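You operate a simulated robot arm through the tools that you are given. There is no shell and no other tool. Be economical: measure what you need, move in short steps, check, and stop when the job is done.

You are at the controls of a simulated robot arm. One attempt, no reset.

JOB
Put one of the small water bottles from the counter top over the food cupboard on the middle of the counter top.

Only the result counts: the job must be done as asked and must still hold three seconds after the hand-in. Knocking over, shifting, dropping, spilling or breaking anything else fails it.

ROBOT AND FRAMES
A 6-joint arm with a two-finger parallel gripper, fixed in place. Base frame: the origin is at the foot of the arm, x ahead of it, y to its left, z up; the work surface is at about z = 0.9. Units: m, degrees, N and s.
With the tool pointing down near the work surface it reaches from about 0.24 to 0.64 m from the base axis. Its first joint turns from -66.0 to 66.0 degrees. Payload 2.7 kg.
The tool frame sits at the grasp point between the pads (the TCP): z along the fingers, y along the line on which they close. The tips reach 0.023 m beyond it. Largest opening 0.094 m; finger width 0.038, thickness 0.01; the body of the gripper, 0.054 by 0.096 m, starts 0.039 m behind the TCP.
Orientation is that of the tool frame in the base frame, as [roll, pitch, yaw] about the fixed x, y, z axes, in that order (R = Rz(yaw) Ry(pitch) Rx(roll)). With the fingers straight down and closing along the base's y, the tool's x points along the base's -x, its y along +y and its z along -z.

CONTROLS
- The arm moves only by the tool drive_tool. Its argument "series" is a list of rows, each an object of numbers (a shift or turn left out is 0, a gripper value left out holds the last): "tx", "ty", "tz": the shift along the tool's x, y, z in m; "wx", "wy", "wz": the turn, a rotation vector about the tool's x, y, z in degrees; "fingers": the gripper command, from -1 (shut) to 1 (fully open), values between in proportion. In form: [{"tx": .., "ty": .., "tz": .., "wx": .., "wy": .., "wz": .., "fingers": ..}, ...]. A call has 1 to 10 rows; each row shifts and turns the commanded pose from where the row before left it, along the tool's axes as they then stand. Each row takes 0.2 s and may step no farther than 0.05 m and 8.6 degrees from the row before; otherwise, or with a gripper value out of range, the whole call is refused. A pose out of reach is approached as far as the arm can. The call stops where the force on the tool passes 40 N (or 10 N more than at its start, if that is more) or the arm is blocked; 0.2 s more then pass. Each finger travels about 0.045 m/s and halts on what it meets, pressing with about 39 N; the grip force reading is that of the motor and also rises with nothing between the fingers. The clock runs only during rows and for 0.2 s after the last one: add rows that do not move to give the fingers time. The reply holds the time, the measured pose of the TCP, the force on the tool along the base axes, the opening and the grip force, in the units named above and with some noise, and new pictures: "show" is both (left out), scene, wrist or none.
- Cameras (640 x 400 px; columns grow to the right, rows downward): "scene" is fixed at [0.0848, -0.445, 1.3941]; the picture's right is [0.64, -0.76, 0.00], its down [-0.54, -0.45, -0.71] and it looks along [0.55, 0.46, -0.70] (base axes); focal length 216 px, centre (320, 200). "wrist" rides on the gripper at [-0.039, 0, -0.044] in the tool frame; the picture's right is [0.00, -1.00, 0.00], its down [0.97, 0.00, -0.24] and it looks along [0.24, 0.00, 0.97] (tool axes); focal length 218 px, centre (320, 200). There is no depth. A picture from a camera that has moved, and an enlarged one, comes with that camera's place and axes in the base frame and with its lens. The place of the scene camera against the robot may be out by one fixed shift of up to 0.012 m in any direction.
- inspect(camera, box): a new picture of the part [left, top, right, bottom] of that camera's present view, enlarged. No time passes.
- hand_in(): hands the job in; it is judged then, once.

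Go step by step. Nothing tells you positions but the pictures and the camera data: compare them with the known pose of the tool, close in by small moves and look again before you grip or let go. The budget is 90 turns and 170 pictures, counting those below and the enlarged ones. Unless the task says otherwise, let go and move clear before handing in, and close with one line.

The tools are called by a JSON object that holds its "name" and its "arguments". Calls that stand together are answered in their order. drive_tool: Moves the arm, as the interface text tells. Its arguments: {"type":"object","properties":{"series":{"type":"array","items":{"type":"object","properties":{"tx":{"type":"number"},"ty":{"type":"number"},"tz":{"type":"number"},"wx":{"type":"number"},"wy":{"type":"number"},"wz":{"type":"number"},"fingers":{"type":"number"}}}},"show":{"type":"string","enum":["both","scene","wrist","none"]}},"required":["series"]} The other tools are called the same way: inspect (camera, box) takes an enlarged picture of a part of a camera's view; hand_in () hands the job in.

At the start:

```text
time_s: 0.0
tcp_pos: [0.3402, 0.0218, 1.1986]
orientation: [180.0, 0.0, -179.9]
wrist_force: [1.0, 0.0, 0.6]
finger_gap: 0.0938
grasp_force: 0.0
```

scene: 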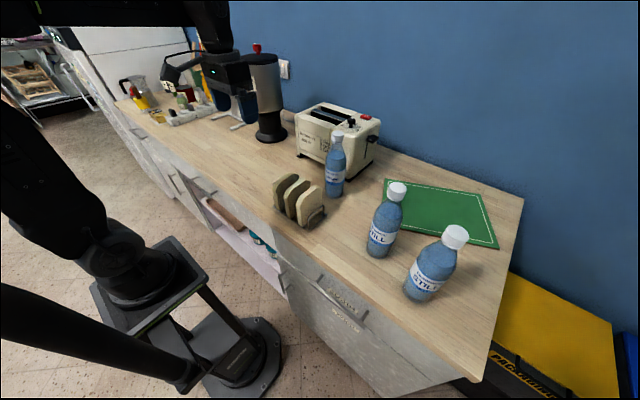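
wrist: 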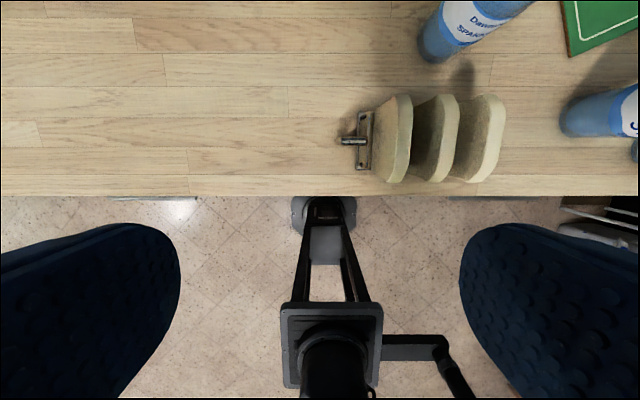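

I see a counter with three water bottles, a toaster, a toast rack, a coffee machine and a green mat. I'll enlarge the details first to tell the bottles and the cupboards apart.

{"name": "inspect", "arguments": {"camera": "scene", "box": [260, 100, 530, 310]}}

{"name": "inspect", "arguments": {"camera": "scene", "box": [180, 180, 500, 400]}}

{"name": "inspect", "arguments": {"camera": "scene", "box": [80, 40, 320, 200]}}

```text
1.90 times, centred on (395, 205) of scene
camera zoom: at [0.0848, -0.445, 1.3941], right [0.64, -0.76, 0.0], down [-0.54, -0.45, -0.71], along [0.55, 0.46, -0.7], focal length 411 px, centre (177, 190)
```

zoom: 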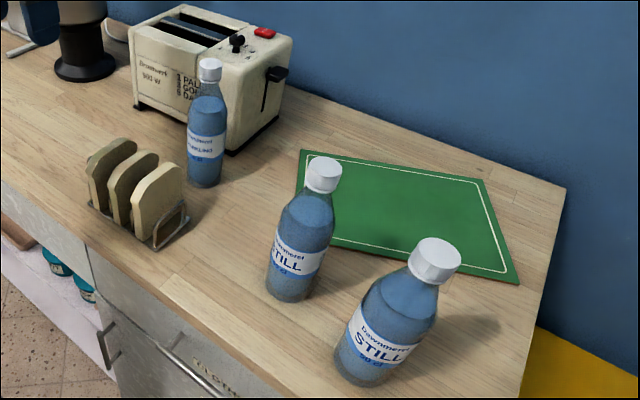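

```text
1.82 times, centred on (340, 290) of scene
camera zoom: at [0.0848, -0.445, 1.3941], right [0.64, -0.76, 0.0], down [-0.54, -0.45, -0.71], along [0.55, 0.46, -0.7], focal length 392 px, centre (284, 36)
```

zoom: 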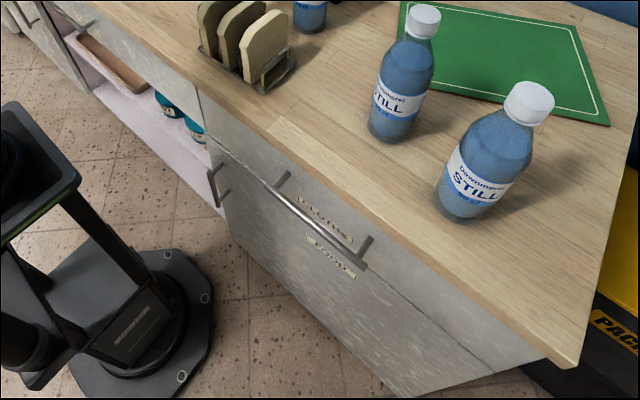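

```text
2.50 times, centred on (200, 120) of scene
camera zoom: at [0.0848, -0.445, 1.3941], right [0.64, -0.76, 0.0], down [-0.54, -0.45, -0.71], along [0.55, 0.46, -0.7], focal length 539 px, centre (620, 400)
```

zoom: 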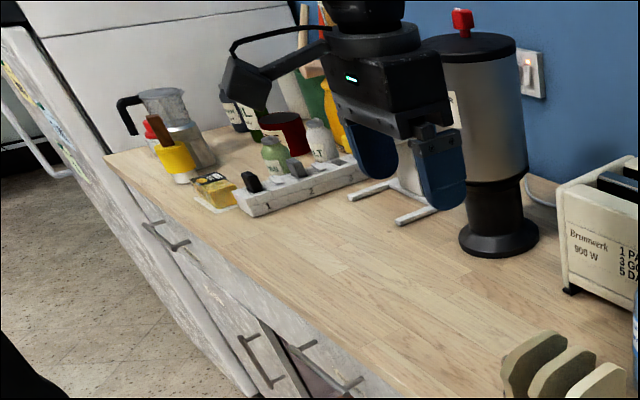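

Two labels are on the right-hand cupboard; I'll read them, and the bottle sizes, closer.

{"name": "inspect", "arguments": {"camera": "scene", "box": [310, 260, 400, 345]}}

{"name": "inspect", "arguments": {"camera": "scene", "box": [300, 120, 470, 310]}}

{"name": "inspect", "arguments": {"camera": "scene", "box": [90, 100, 290, 270]}}

```text
4.71 times, centred on (355, 302) of scene
camera zoom: at [0.0848, -0.445, 1.3941], right [0.64, -0.76, 0.0], down [-0.54, -0.45, -0.71], along [0.55, 0.46, -0.7], focal length 1014 px, centre (155, -282)
```

zoom: 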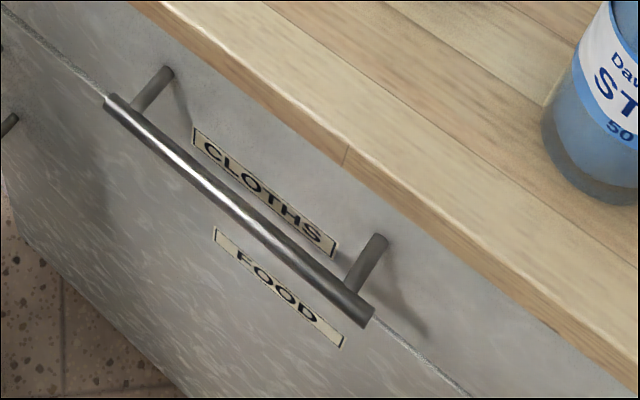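

```text
2.11 times, centred on (385, 215) of scene
camera zoom: at [0.0848, -0.445, 1.3941], right [0.64, -0.76, 0.0], down [-0.54, -0.45, -0.71], along [0.55, 0.46, -0.7], focal length 454 px, centre (183, 168)
```

zoom: 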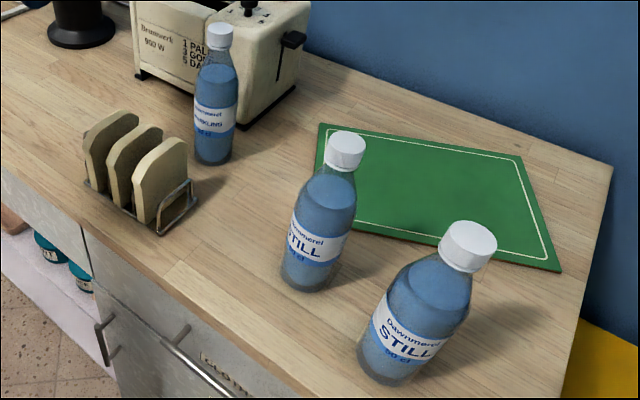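

```text
2.35 times, centred on (190, 185) of scene
camera zoom: at [0.0848, -0.445, 1.3941], right [0.64, -0.76, 0.0], down [-0.54, -0.45, -0.71], along [0.55, 0.46, -0.7], focal length 507 px, centre (626, 235)
```

zoom: 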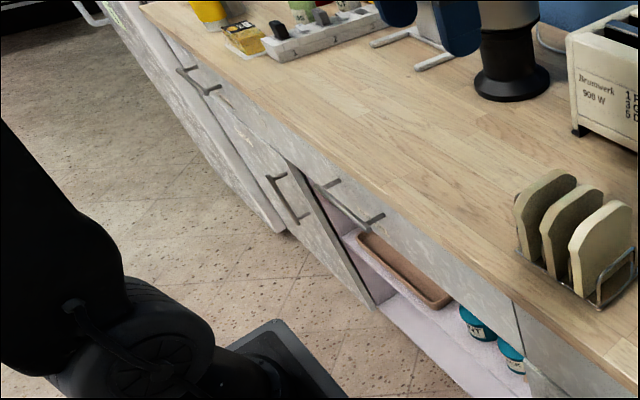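

The label reads FOOD on the right-end cupboard (y about -0.62 to -0.06), with the two STILL bottles over it near (0.43, -0.36) and (0.38, -0.48). The counter runs to about y = 1.3, so its middle is around y = 0.35; I'll go left first and look at that area.

{"name": "drive_tool", "arguments": {"series": [{"ty": 0.05}, {"ty": 0.05}, {"ty": 0.05}, {"ty": 0.05}, {"ty": 0.05}, {"ty": 0.05}]}}

```text
time_s: 1.4
tcp_pos: [0.3402, 0.3233, 1.1993]
orientation: [179.9, 0.0, -180.0]
wrist_force: [-0.3, 0.1, -0.4]
finger_gap: 0.0941
grasp_force: 0.0
camera wrist: at [0.3814, 0.3234, 1.242], right [0.0, -1.0, 0.0], down [-0.97, 0.0, 0.24], along [-0.24, 0.0, -0.97], focal length 218 px, centre (320, 200)
```

scene: 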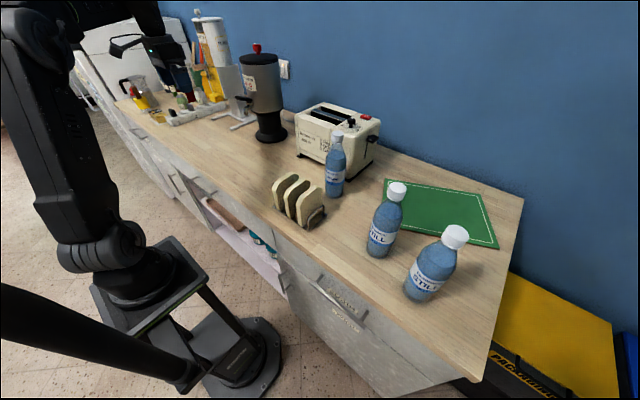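
wrist: 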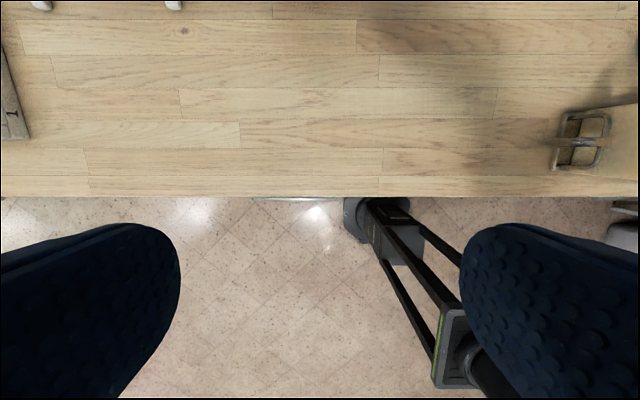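

The middle area in front of the grinder and paper-towel stand is clear. I'll check the counter's left end to fix the middle.

{"name": "inspect", "arguments": {"camera": "scene", "box": [60, 10, 300, 160]}}

{"name": "inspect", "arguments": {"camera": "scene", "box": [70, 40, 190, 115]}}

{"name": "inspect", "arguments": {"camera": "scene", "box": [110, 100, 300, 300]}}

```text
2.67 times, centred on (180, 85) of scene
camera zoom: at [0.0848, -0.445, 1.3941], right [0.64, -0.76, 0.0], down [-0.54, -0.45, -0.71], along [0.55, 0.46, -0.7], focal length 575 px, centre (693, 507)
```

zoom: 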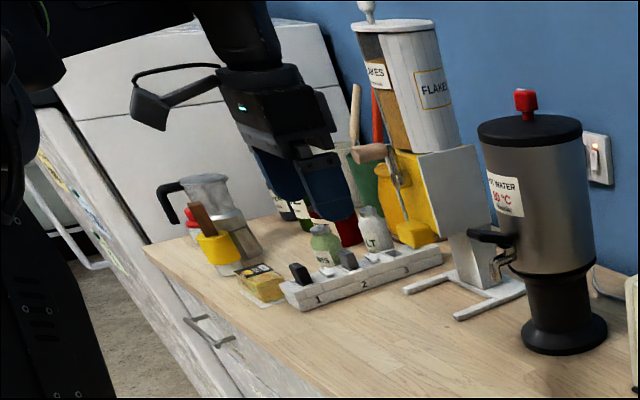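

```text
5.33 times, centred on (130, 78) of scene
camera zoom: at [0.0848, -0.445, 1.3941], right [0.64, -0.76, 0.0], down [-0.54, -0.45, -0.71], along [0.55, 0.46, -0.7], focal length 1150 px, centre (1333, 853)
```

zoom: 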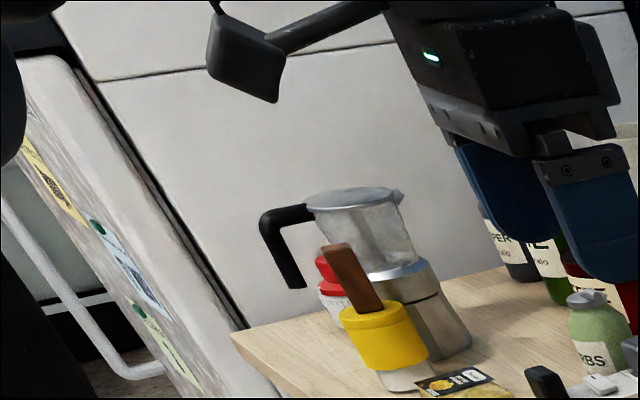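

```text
2.00 times, centred on (205, 200) of scene
camera zoom: at [0.0848, -0.445, 1.3941], right [0.64, -0.76, 0.0], down [-0.54, -0.45, -0.71], along [0.55, 0.46, -0.7], focal length 431 px, centre (550, 200)
```

zoom: 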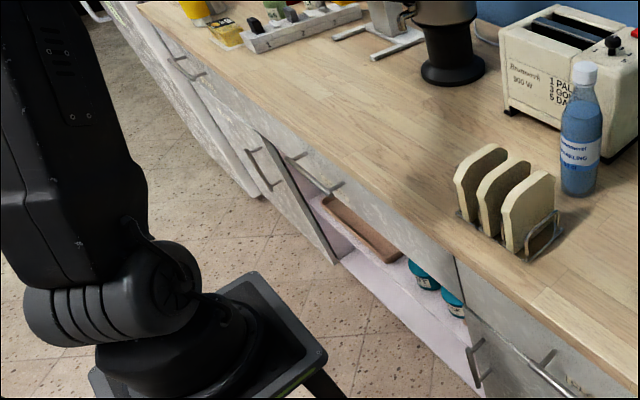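

The counter spans roughly y -0.62 to 1.35 and x 0.30 to 0.91, so its middle is near y = 0.35; a spot about (0.51, 0.32) is clear and in reach. Now I'll go over to the STILL bottle near (0.43, -0.36).

{"name": "drive_tool", "arguments": {"series": [{"ty": -0.05}, {"ty": -0.05}, {"ty": -0.05}, {"ty": -0.05}, {"ty": -0.05}, {"ty": -0.05}, {"ty": -0.05}, {"ty": -0.05}, {"ty": -0.05}, {"ty": -0.05}], "show": "none"}}

{"name": "drive_tool", "arguments": {"series": [{"ty": -0.05}, {"ty": -0.05}, {"ty": -0.05}]}}

```text
time_s: 3.6
tcp_pos: [0.3416, -0.1803, 1.1985]
orientation: [-179.9, 0.1, -179.9]
wrist_force: [-0.2, -0.1, 0.2]
finger_gap: 0.0941
grasp_force: 0.0
```

```text
time_s: 4.4
tcp_pos: [0.3407, -0.3314, 1.1996]
orientation: [-179.9, 0.1, 180.0]
wrist_force: [0.4, 0.5, 0.9]
finger_gap: 0.0942
grasp_force: 0.0
camera wrist: at [0.3812, -0.332, 1.2416], right [0.0, -1.0, 0.0], down [-0.97, 0.0, 0.24], along [-0.24, 0.0, -0.97], focal length 218 px, centre (320, 200)
```

scene: 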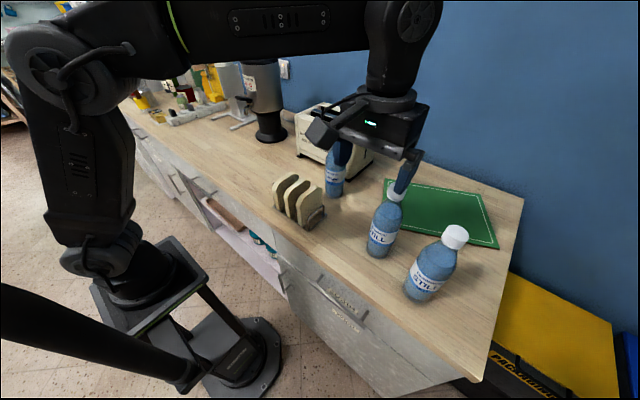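
wrist: 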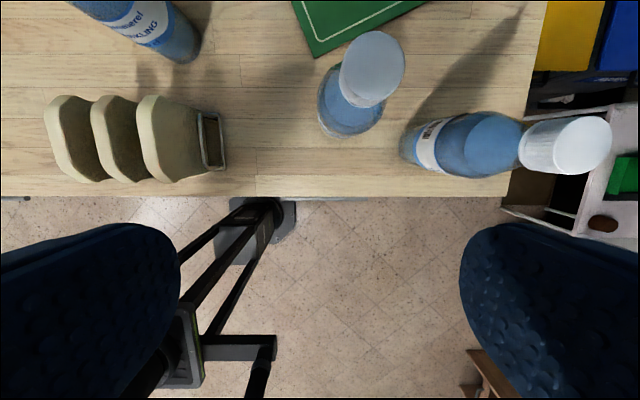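

The cap of the near STILL bottle is at about (0.42, -0.36), its top near z = 1.115. I'll move over it at this height and look again.

{"name": "drive_tool", "arguments": {"series": [{"tx": -0.04, "ty": -0.015}, {"tx": -0.04, "ty": -0.014}, {}]}}

```text
time_s: 5.2
tcp_pos: [0.4224, -0.3593, 1.1976]
orientation: [179.8, -0.1, 180.0]
wrist_force: [0.7, 0.6, -0.1]
finger_gap: 0.094
grasp_force: 0.0
camera wrist: at [0.462, -0.3592, 1.2404], right [0.0, -1.0, 0.0], down [-0.97, 0.0, 0.24], along [-0.24, 0.0, -0.97], focal length 218 px, centre (320, 200)
```

scene: 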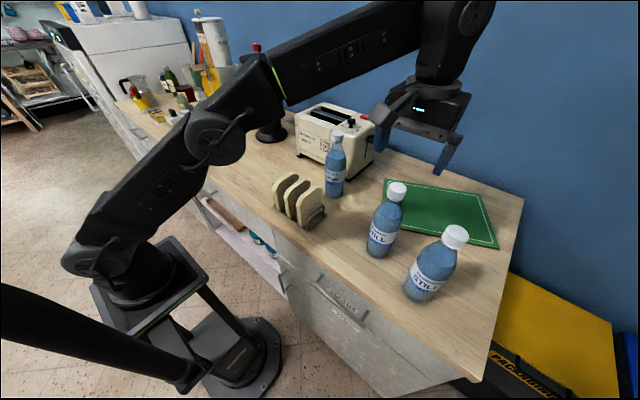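
wrist: 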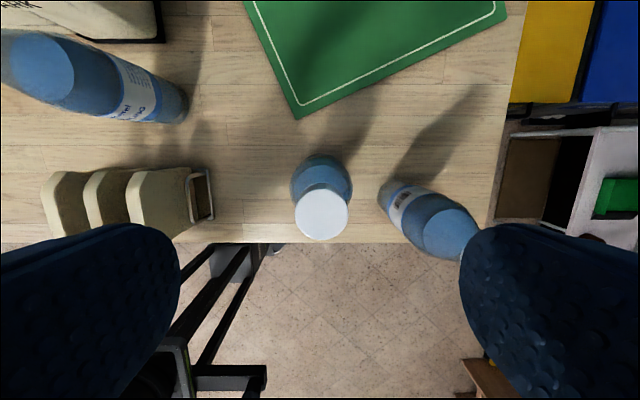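

The cap sits at (0.421, -0.360, top 1.11), right under the tool, and the neighbour bottle stays about 4 cm clear of the open finger. I'll come down part way and check.

{"name": "drive_tool", "arguments": {"series": [{"tz": 0.025}, {"tz": 0.025}, {"tz": 0.015}, {}]}}

```text
time_s: 6.2
tcp_pos: [0.4197, -0.3586, 1.1324]
orientation: [-179.9, 0.0, -179.9]
wrist_force: [0.1, 0.0, 0.9]
finger_gap: 0.0941
grasp_force: 0.1
camera wrist: at [0.4605, -0.3586, 1.176], right [0.0, -1.0, 0.0], down [-0.97, 0.0, 0.24], along [-0.24, 0.0, -0.97], focal length 218 px, centre (320, 200)
```

scene: 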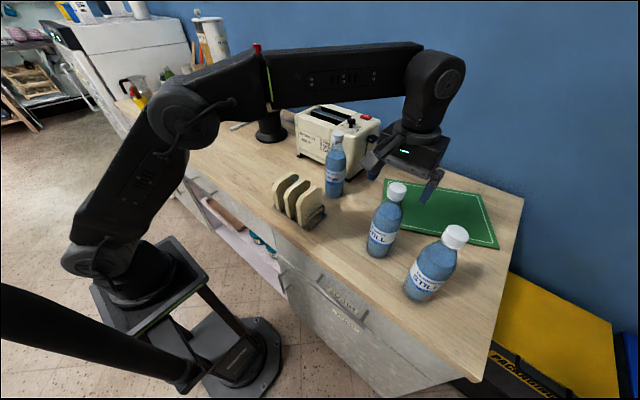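
wrist: 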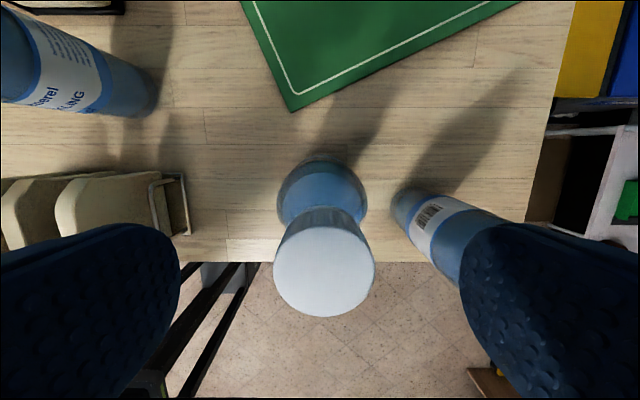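

Aligned: the cap is at (0.419, -0.360) between the fingers. I'll go down to z ≈ 1.10 and check before closing.

{"name": "drive_tool", "arguments": {"series": [{"tz": 0.016, "ty": -0.001}, {"tz": 0.018}, {}], "show": "wrist"}}

{"name": "inspect", "arguments": {"camera": "scene", "box": [340, 120, 500, 310]}}

```text
time_s: 7.0
tcp_pos: [0.4209, -0.3595, 1.099]
orientation: [180.0, 0.0, -180.0]
wrist_force: [0.4, 0.2, -0.3]
finger_gap: 0.094
grasp_force: 0.1
camera wrist: at [0.4611, -0.3594, 1.1419], right [0.0, -1.0, 0.0], down [-0.97, 0.0, 0.24], along [-0.24, 0.0, -0.97], focal length 218 px, centre (320, 200)
```

wrist: 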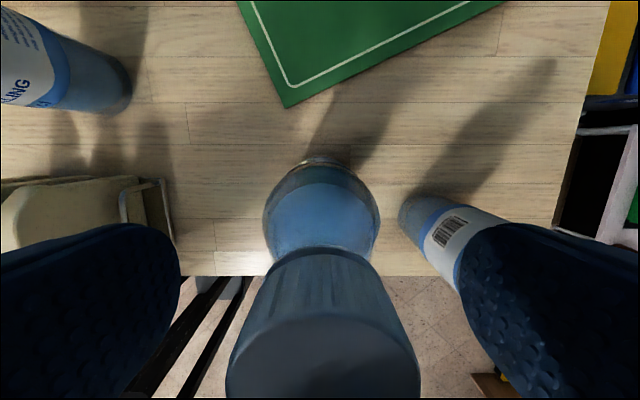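

```text
2.11 times, centred on (420, 215) of scene
camera zoom: at [0.0848, -0.445, 1.3941], right [0.64, -0.76, 0.0], down [-0.54, -0.45, -0.71], along [0.55, 0.46, -0.7], focal length 454 px, centre (110, 168)
```

zoom: 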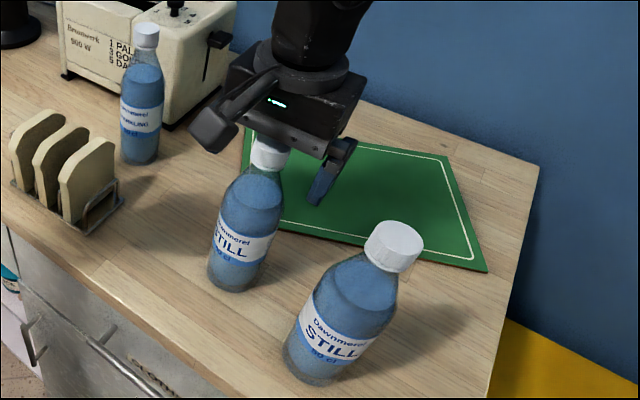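

The cap is between the pads with the fingers clear of everything. Closing now.

{"name": "drive_tool", "arguments": {"series": [{"fingers": -1}, {"fingers": -1}, {"fingers": -1}, {"fingers": -1}, {"fingers": -1}, {"fingers": -1}]}}

```text
time_s: 8.4
tcp_pos: [0.42, -0.359, 1.099]
orientation: [-179.9, -0.1, -179.9]
wrist_force: [-0.7, -0.7, -0.1]
finger_gap: 0.0312
grasp_force: 38.4
camera wrist: at [0.4611, -0.3595, 1.1421], right [0.0, -1.0, 0.0], down [-0.97, 0.0, 0.24], along [-0.24, 0.0, -0.97], focal length 218 px, centre (320, 200)
```

scene: 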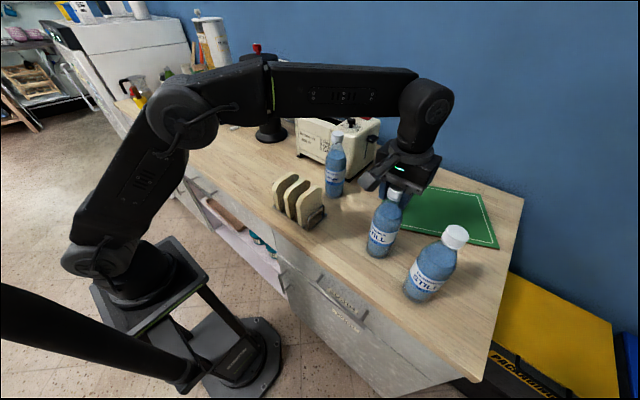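
wrist: 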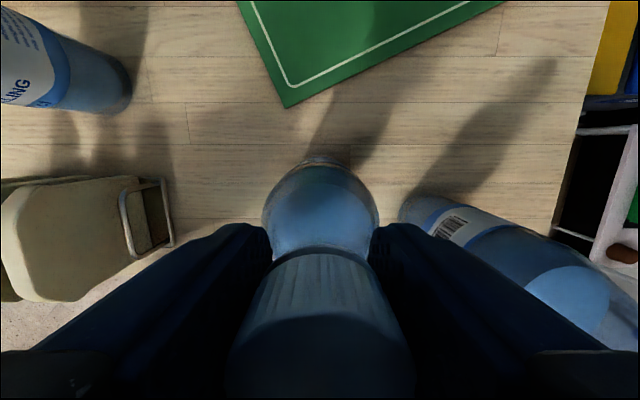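

The cap is held firmly (gap 0.031 m, 38 N). Lifting straight up gently.

{"name": "drive_tool", "arguments": {"series": [{"tz": -0.01}, {"tz": -0.02}, {"tz": -0.025}, {"tz": -0.025}, {"tz": -0.03}, {"tz": -0.03}, {"tz": -0.03}, {"tz": -0.02}, {}]}}

```text
time_s: 10.4
tcp_pos: [0.3884, -0.3355, 1.259]
orientation: [180.0, 0.1, 180.0]
wrist_force: [0.0, 0.4, -4.0]
finger_gap: 0.0305
grasp_force: 39.7
out of reach, approached as far as the arm can: row 6, 7, 8
camera wrist: at [0.4298, -0.3358, 1.3024], right [0.0, -1.0, 0.0], down [-0.97, 0.0, 0.24], along [-0.24, 0.0, -0.97], focal length 218 px, centre (320, 200)
```

scene: 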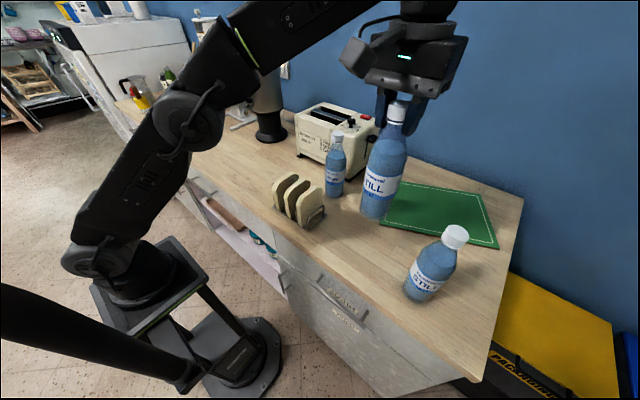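
wrist: 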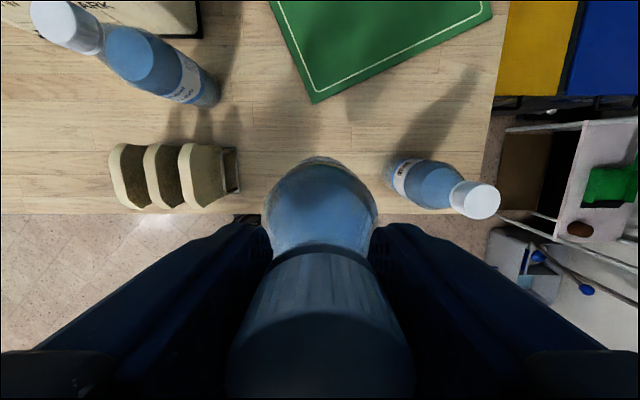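

The bottle hangs free and nothing else moved; the arm is at its reach limit at this height. I'll draw in towards the base before crossing.

{"name": "drive_tool", "arguments": {"series": [{"tx": 0.03}, {"tx": 0.03}, {"tx": 0.02}, {}], "show": "none"}}

```text
time_s: 11.4
tcp_pos: [0.3105, -0.3369, 1.2593]
orientation: [-180.0, 0.1, -180.0]
wrist_force: [0.2, -0.5, -3.8]
finger_gap: 0.0305
grasp_force: 39.5
```

Position follows as expected (0.31, -0.34, 1.26). I'll raise a little and cross to the left in moderate steps.

{"name": "drive_tool", "arguments": {"series": [{"tz": -0.02, "ty": 0.03}, {"tz": -0.02, "ty": 0.04}, {"ty": 0.04}, {"ty": 0.04}, {"ty": 0.04}, {"ty": 0.04}, {"ty": 0.04}, {"ty": 0.04}, {"ty": 0.04}, {"ty": 0.04}], "show": "scene"}}

{"name": "drive_tool", "arguments": {"series": [{"ty": 0.04}, {"ty": 0.04}, {"ty": 0.04}, {"ty": 0.04}, {"ty": 0.04}, {"ty": 0.03}, {"ty": 0.02}, {}]}}

```text
time_s: 13.6
tcp_pos: [0.3103, 0.0544, 1.2977]
orientation: [-180.0, 0.0, 179.9]
wrist_force: [0.0, 1.3, -3.8]
finger_gap: 0.0305
grasp_force: 39.2
```

scene: 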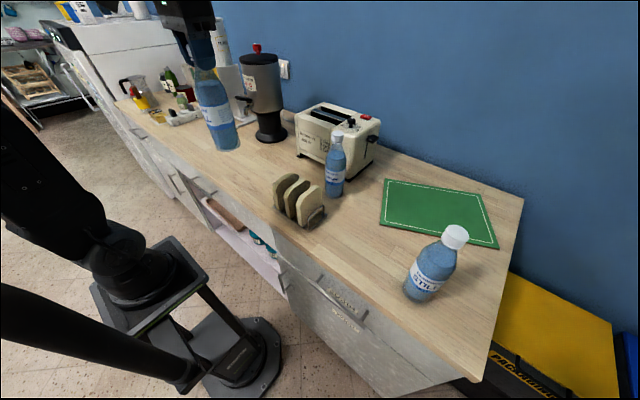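

```text
time_s: 15.4
tcp_pos: [0.3105, 0.3049, 1.3019]
orientation: [-179.9, 0.0, -179.9]
wrist_force: [-0.5, -0.3, -4.5]
finger_gap: 0.0307
grasp_force: 39.1
camera wrist: at [0.3499, 0.3049, 1.344], right [0.0, -1.0, 0.0], down [-0.97, 0.0, 0.24], along [-0.24, 0.0, -0.97], focal length 218 px, centre (320, 200)
```

scene: 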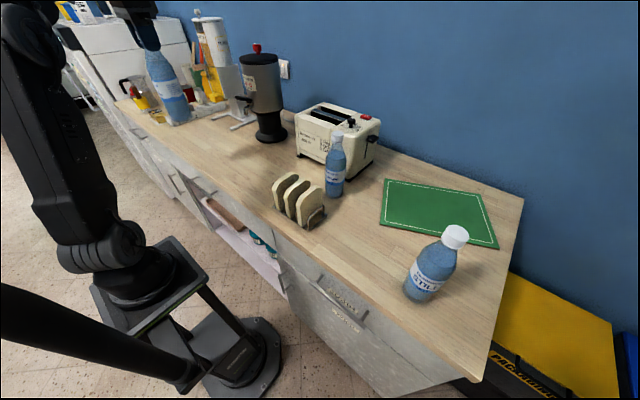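
wrist: 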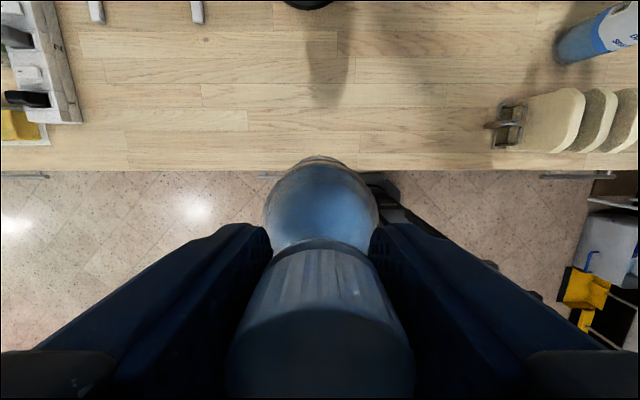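

The middle is clear; the hot-water dispenser's foot begins near x = 0.58, y = 0.33 and the spice rack near y = 0.77. Target spot is (0.48, 0.36): I'll lower at x = 0.37 first, then move outward.

{"name": "drive_tool", "arguments": {"series": [{"tx": -0.03, "ty": 0.03}, {"tx": -0.03, "ty": 0.025}, {"tz": 0.03}, {"tz": 0.03}, {"tz": 0.03}, {"tz": 0.03}, {"tz": 0.03}, {}], "show": "none"}}

{"name": "drive_tool", "arguments": {"series": [{"tx": -0.03}, {"tx": -0.03}, {"tx": -0.02}, {}]}}

```text
time_s: 17.2
tcp_pos: [0.3552, 0.344, 1.1275]
orientation: [-179.9, 0.0, 179.9]
wrist_force: [0.3, -0.6, -4.0]
finger_gap: 0.0308
grasp_force: 39.2
out of reach, approached as far as the arm can: row 1, 2
```

```text
time_s: 18.2
tcp_pos: [0.4345, 0.3454, 1.1238]
orientation: [180.0, 0.0, -180.0]
wrist_force: [0.2, 0.1, -3.8]
finger_gap: 0.0304
grasp_force: 39.4
camera wrist: at [0.4754, 0.3456, 1.1681], right [0.0, -1.0, 0.0], down [-0.97, 0.0, 0.24], along [-0.24, 0.0, -0.97], focal length 218 px, centre (320, 200)
```

scene: 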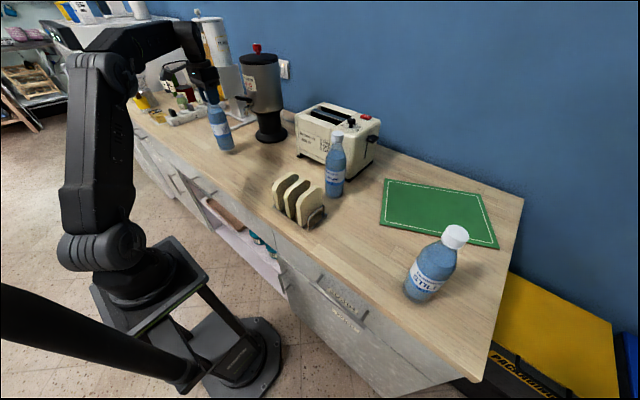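
wrist: 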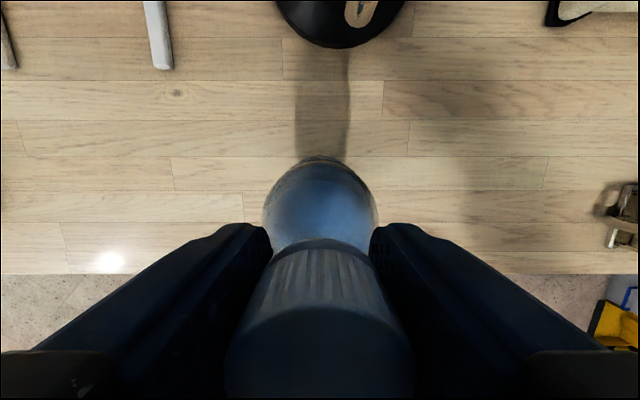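

The dispenser's tap reaches to about x = 0.55, so I'll stop at x ≈ 0.465 to keep clear, and check from the scene camera.

{"name": "drive_tool", "arguments": {"series": [{"tx": -0.015, "ty": 0.005}, {"tx": -0.015, "ty": 0.005}, {}]}}

{"name": "inspect", "arguments": {"camera": "scene", "box": [150, 20, 330, 170]}}

```text
time_s: 19.0
tcp_pos: [0.465, 0.3544, 1.1245]
orientation: [-180.0, 0.0, -180.0]
wrist_force: [-0.9, 0.2, -3.7]
finger_gap: 0.0306
grasp_force: 38.8
camera wrist: at [0.5059, 0.3548, 1.1685], right [0.0, -1.0, 0.0], down [-0.97, 0.0, 0.24], along [-0.24, 0.0, -0.97], focal length 218 px, centre (320, 200)
```

scene: 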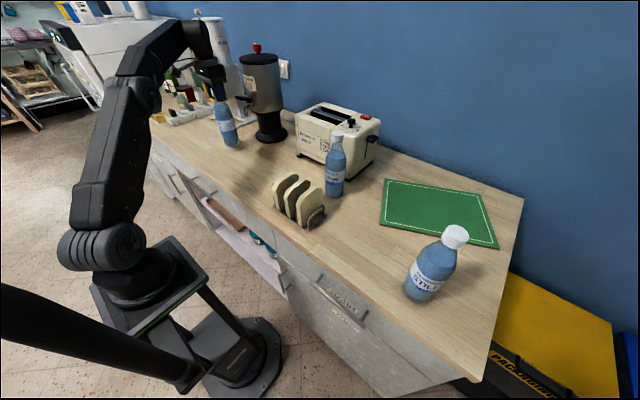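
wrist: 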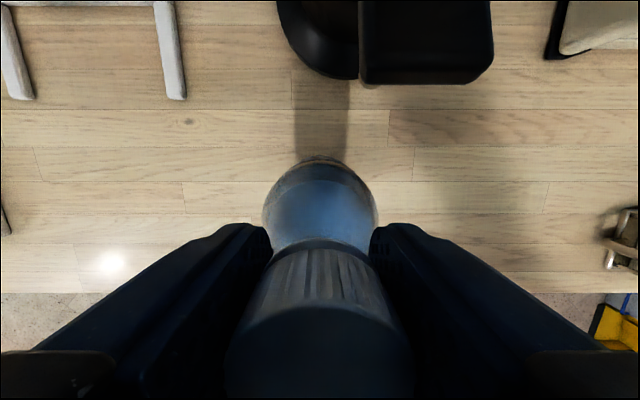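

```text
2.67 times, centred on (240, 95) of scene
camera zoom: at [0.0849, -0.4449, 1.3941], right [0.64, -0.76, 0.0], down [-0.54, -0.45, -0.71], along [0.55, 0.46, -0.7], focal length 575 px, centre (533, 480)
```

zoom: 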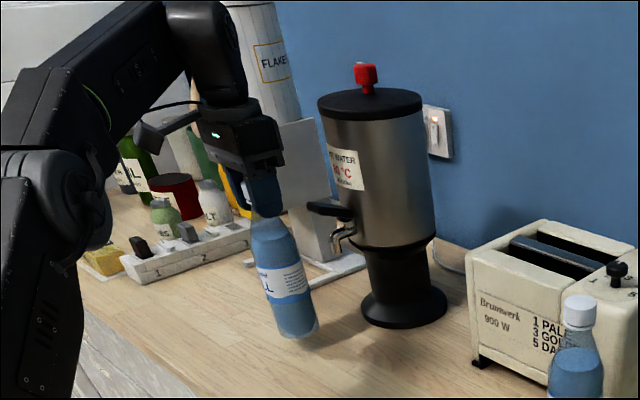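

The bottle is in front of the dispenser with its lever slightly to the right. I'll shift 1.5 cm left for extra clearance, centring it on the counter's length, then lower gently.

{"name": "drive_tool", "arguments": {"series": [{"ty": 0.015}, {}, {"tz": 0.008}, {"tz": 0.008}, {"tz": 0.005}, {"tz": 0.003}, {}]}}

```text
time_s: 20.6
tcp_pos: [0.4665, 0.371, 1.1024]
orientation: [179.9, 0.0, 180.0]
wrist_force: [-0.5, -0.4, -5.0]
finger_gap: 0.0307
grasp_force: 38.4
camera wrist: at [0.5069, 0.3706, 1.1443], right [0.0, -1.0, 0.0], down [-0.97, 0.0, 0.24], along [-0.24, 0.0, -0.97], focal length 218 px, centre (320, 200)
```

scene: 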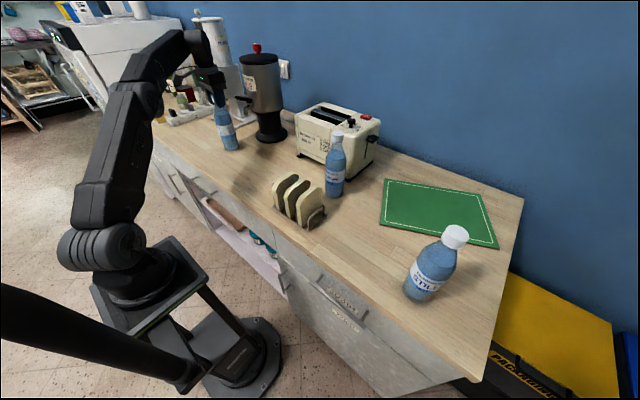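
wrist: 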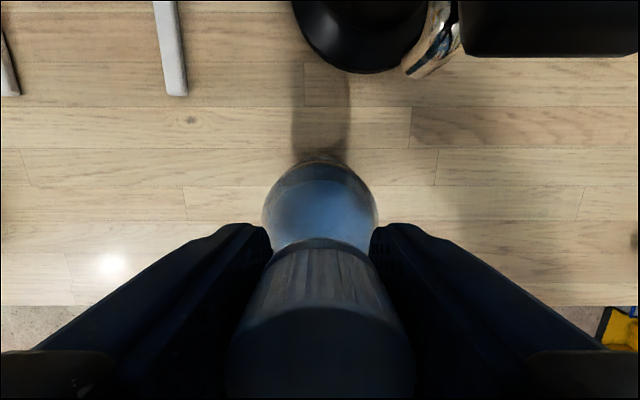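

Still hanging (weight about 4–5 N), about 2–3 mm above the surface. I'll lower in millimetres until the load comes off.

{"name": "drive_tool", "arguments": {"series": [{"tz": 0.0015}, {"tz": 0.001}, {}], "show": "none"}}

```text
time_s: 21.4
tcp_pos: [0.4666, 0.3687, 1.0999]
orientation: [180.0, 0.1, 180.0]
wrist_force: [-0.7, -0.2, 2.5]
finger_gap: 0.0302
grasp_force: 39.4
```

The force turned to +2.5 N, so the bottle now stands on the counter. Opening the fingers.

{"name": "drive_tool", "arguments": {"series": [{"fingers": 0.0}, {"fingers": 0.4}, {"fingers": 0.7}, {}, {}, {}]}}

```text
time_s: 22.8
tcp_pos: [0.4664, 0.3693, 1.0991]
orientation: [-180.0, 0.0, 180.0]
wrist_force: [-0.2, 0.1, 0.4]
finger_gap: 0.0797
grasp_force: 0.1
camera wrist: at [0.5069, 0.3701, 1.1419], right [0.0, -1.0, 0.0], down [-0.97, 0.0, 0.24], along [-0.24, 0.0, -0.97], focal length 218 px, centre (320, 200)
```

scene: 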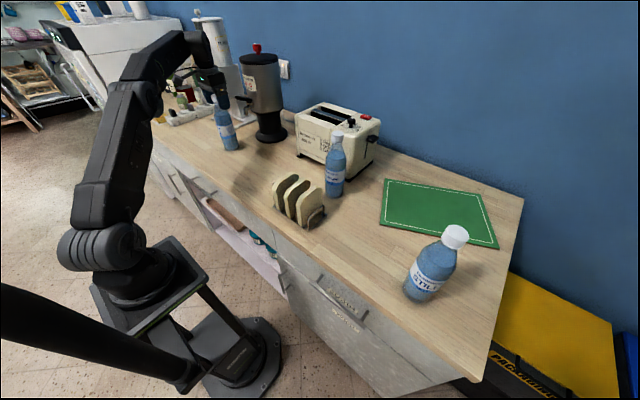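
wrist: 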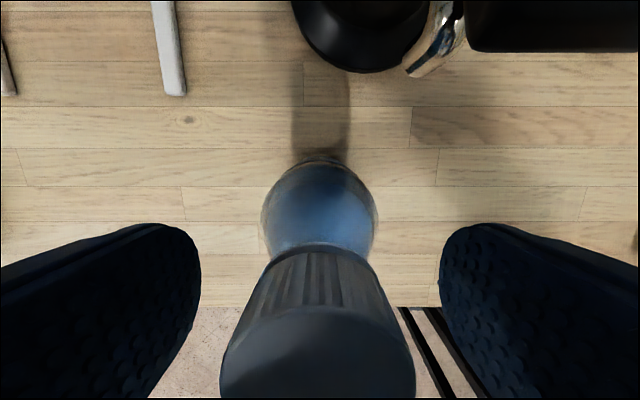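

The bottle stands by itself with both fingers clear. Raising straight up, then drawing back.

{"name": "drive_tool", "arguments": {"series": [{"tz": -0.015}, {"tz": -0.015}, {"tz": -0.015}, {"tz": -0.015}, {"tz": -0.01}, {}], "show": "none"}}

{"name": "drive_tool", "arguments": {"series": [{"tx": 0.04}, {"tx": 0.04}, {"tx": 0.04}, {}, {}]}}

{"name": "inspect", "arguments": {"camera": "scene", "box": [150, 20, 330, 170]}}

```text
time_s: 24.2
tcp_pos: [0.4528, 0.3574, 1.1549]
orientation: [180.0, 0.0, 180.0]
wrist_force: [0.4, 0.6, 0.0]
finger_gap: 0.0798
grasp_force: 0.1
out of reach, approached as far as the arm can: row 3, 4, 5
```

```text
time_s: 25.4
tcp_pos: [0.3316, 0.3586, 1.1599]
orientation: [-179.9, 0.1, -180.0]
wrist_force: [0.4, 0.7, -0.4]
finger_gap: 0.0798
grasp_force: 0.0
camera wrist: at [0.3727, 0.3587, 1.2015], right [0.0, -1.0, 0.0], down [-0.97, 0.0, 0.24], along [-0.24, 0.0, -0.97], focal length 218 px, centre (320, 200)
```

scene: 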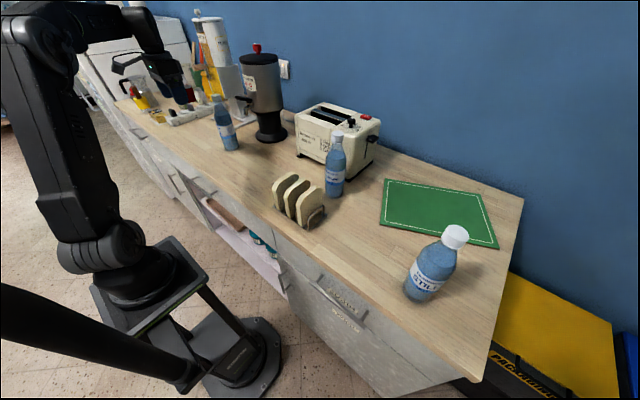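
wrist: 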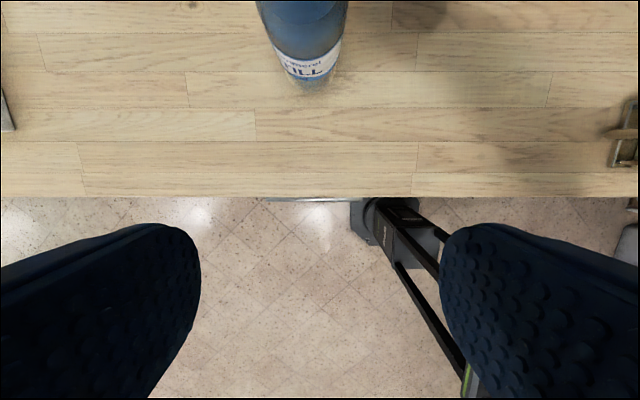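

```text
2.67 times, centred on (240, 95) of scene
camera zoom: at [0.0848, -0.445, 1.3941], right [0.64, -0.76, 0.0], down [-0.54, -0.45, -0.71], along [0.55, 0.46, -0.7], focal length 575 px, centre (533, 480)
```

zoom: 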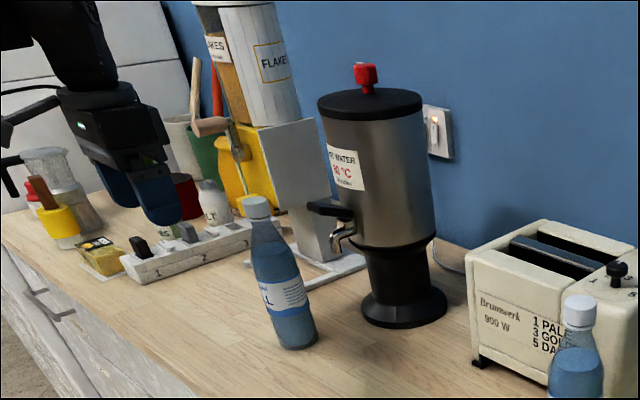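

The bottle stands upright at the middle of the counter, the gripper is clear of it, and nothing else has moved. Handing in.

{"name": "hand_in", "arguments": {}}

```text
The job is handed in.
```

I moved one small STILL water bottle from over the food cupboard to about (0.47, 0.37). It stands upright, midway along the counter, but about 13 cm short of mid-depth because of the arm's reach and the hot-water dispenser.
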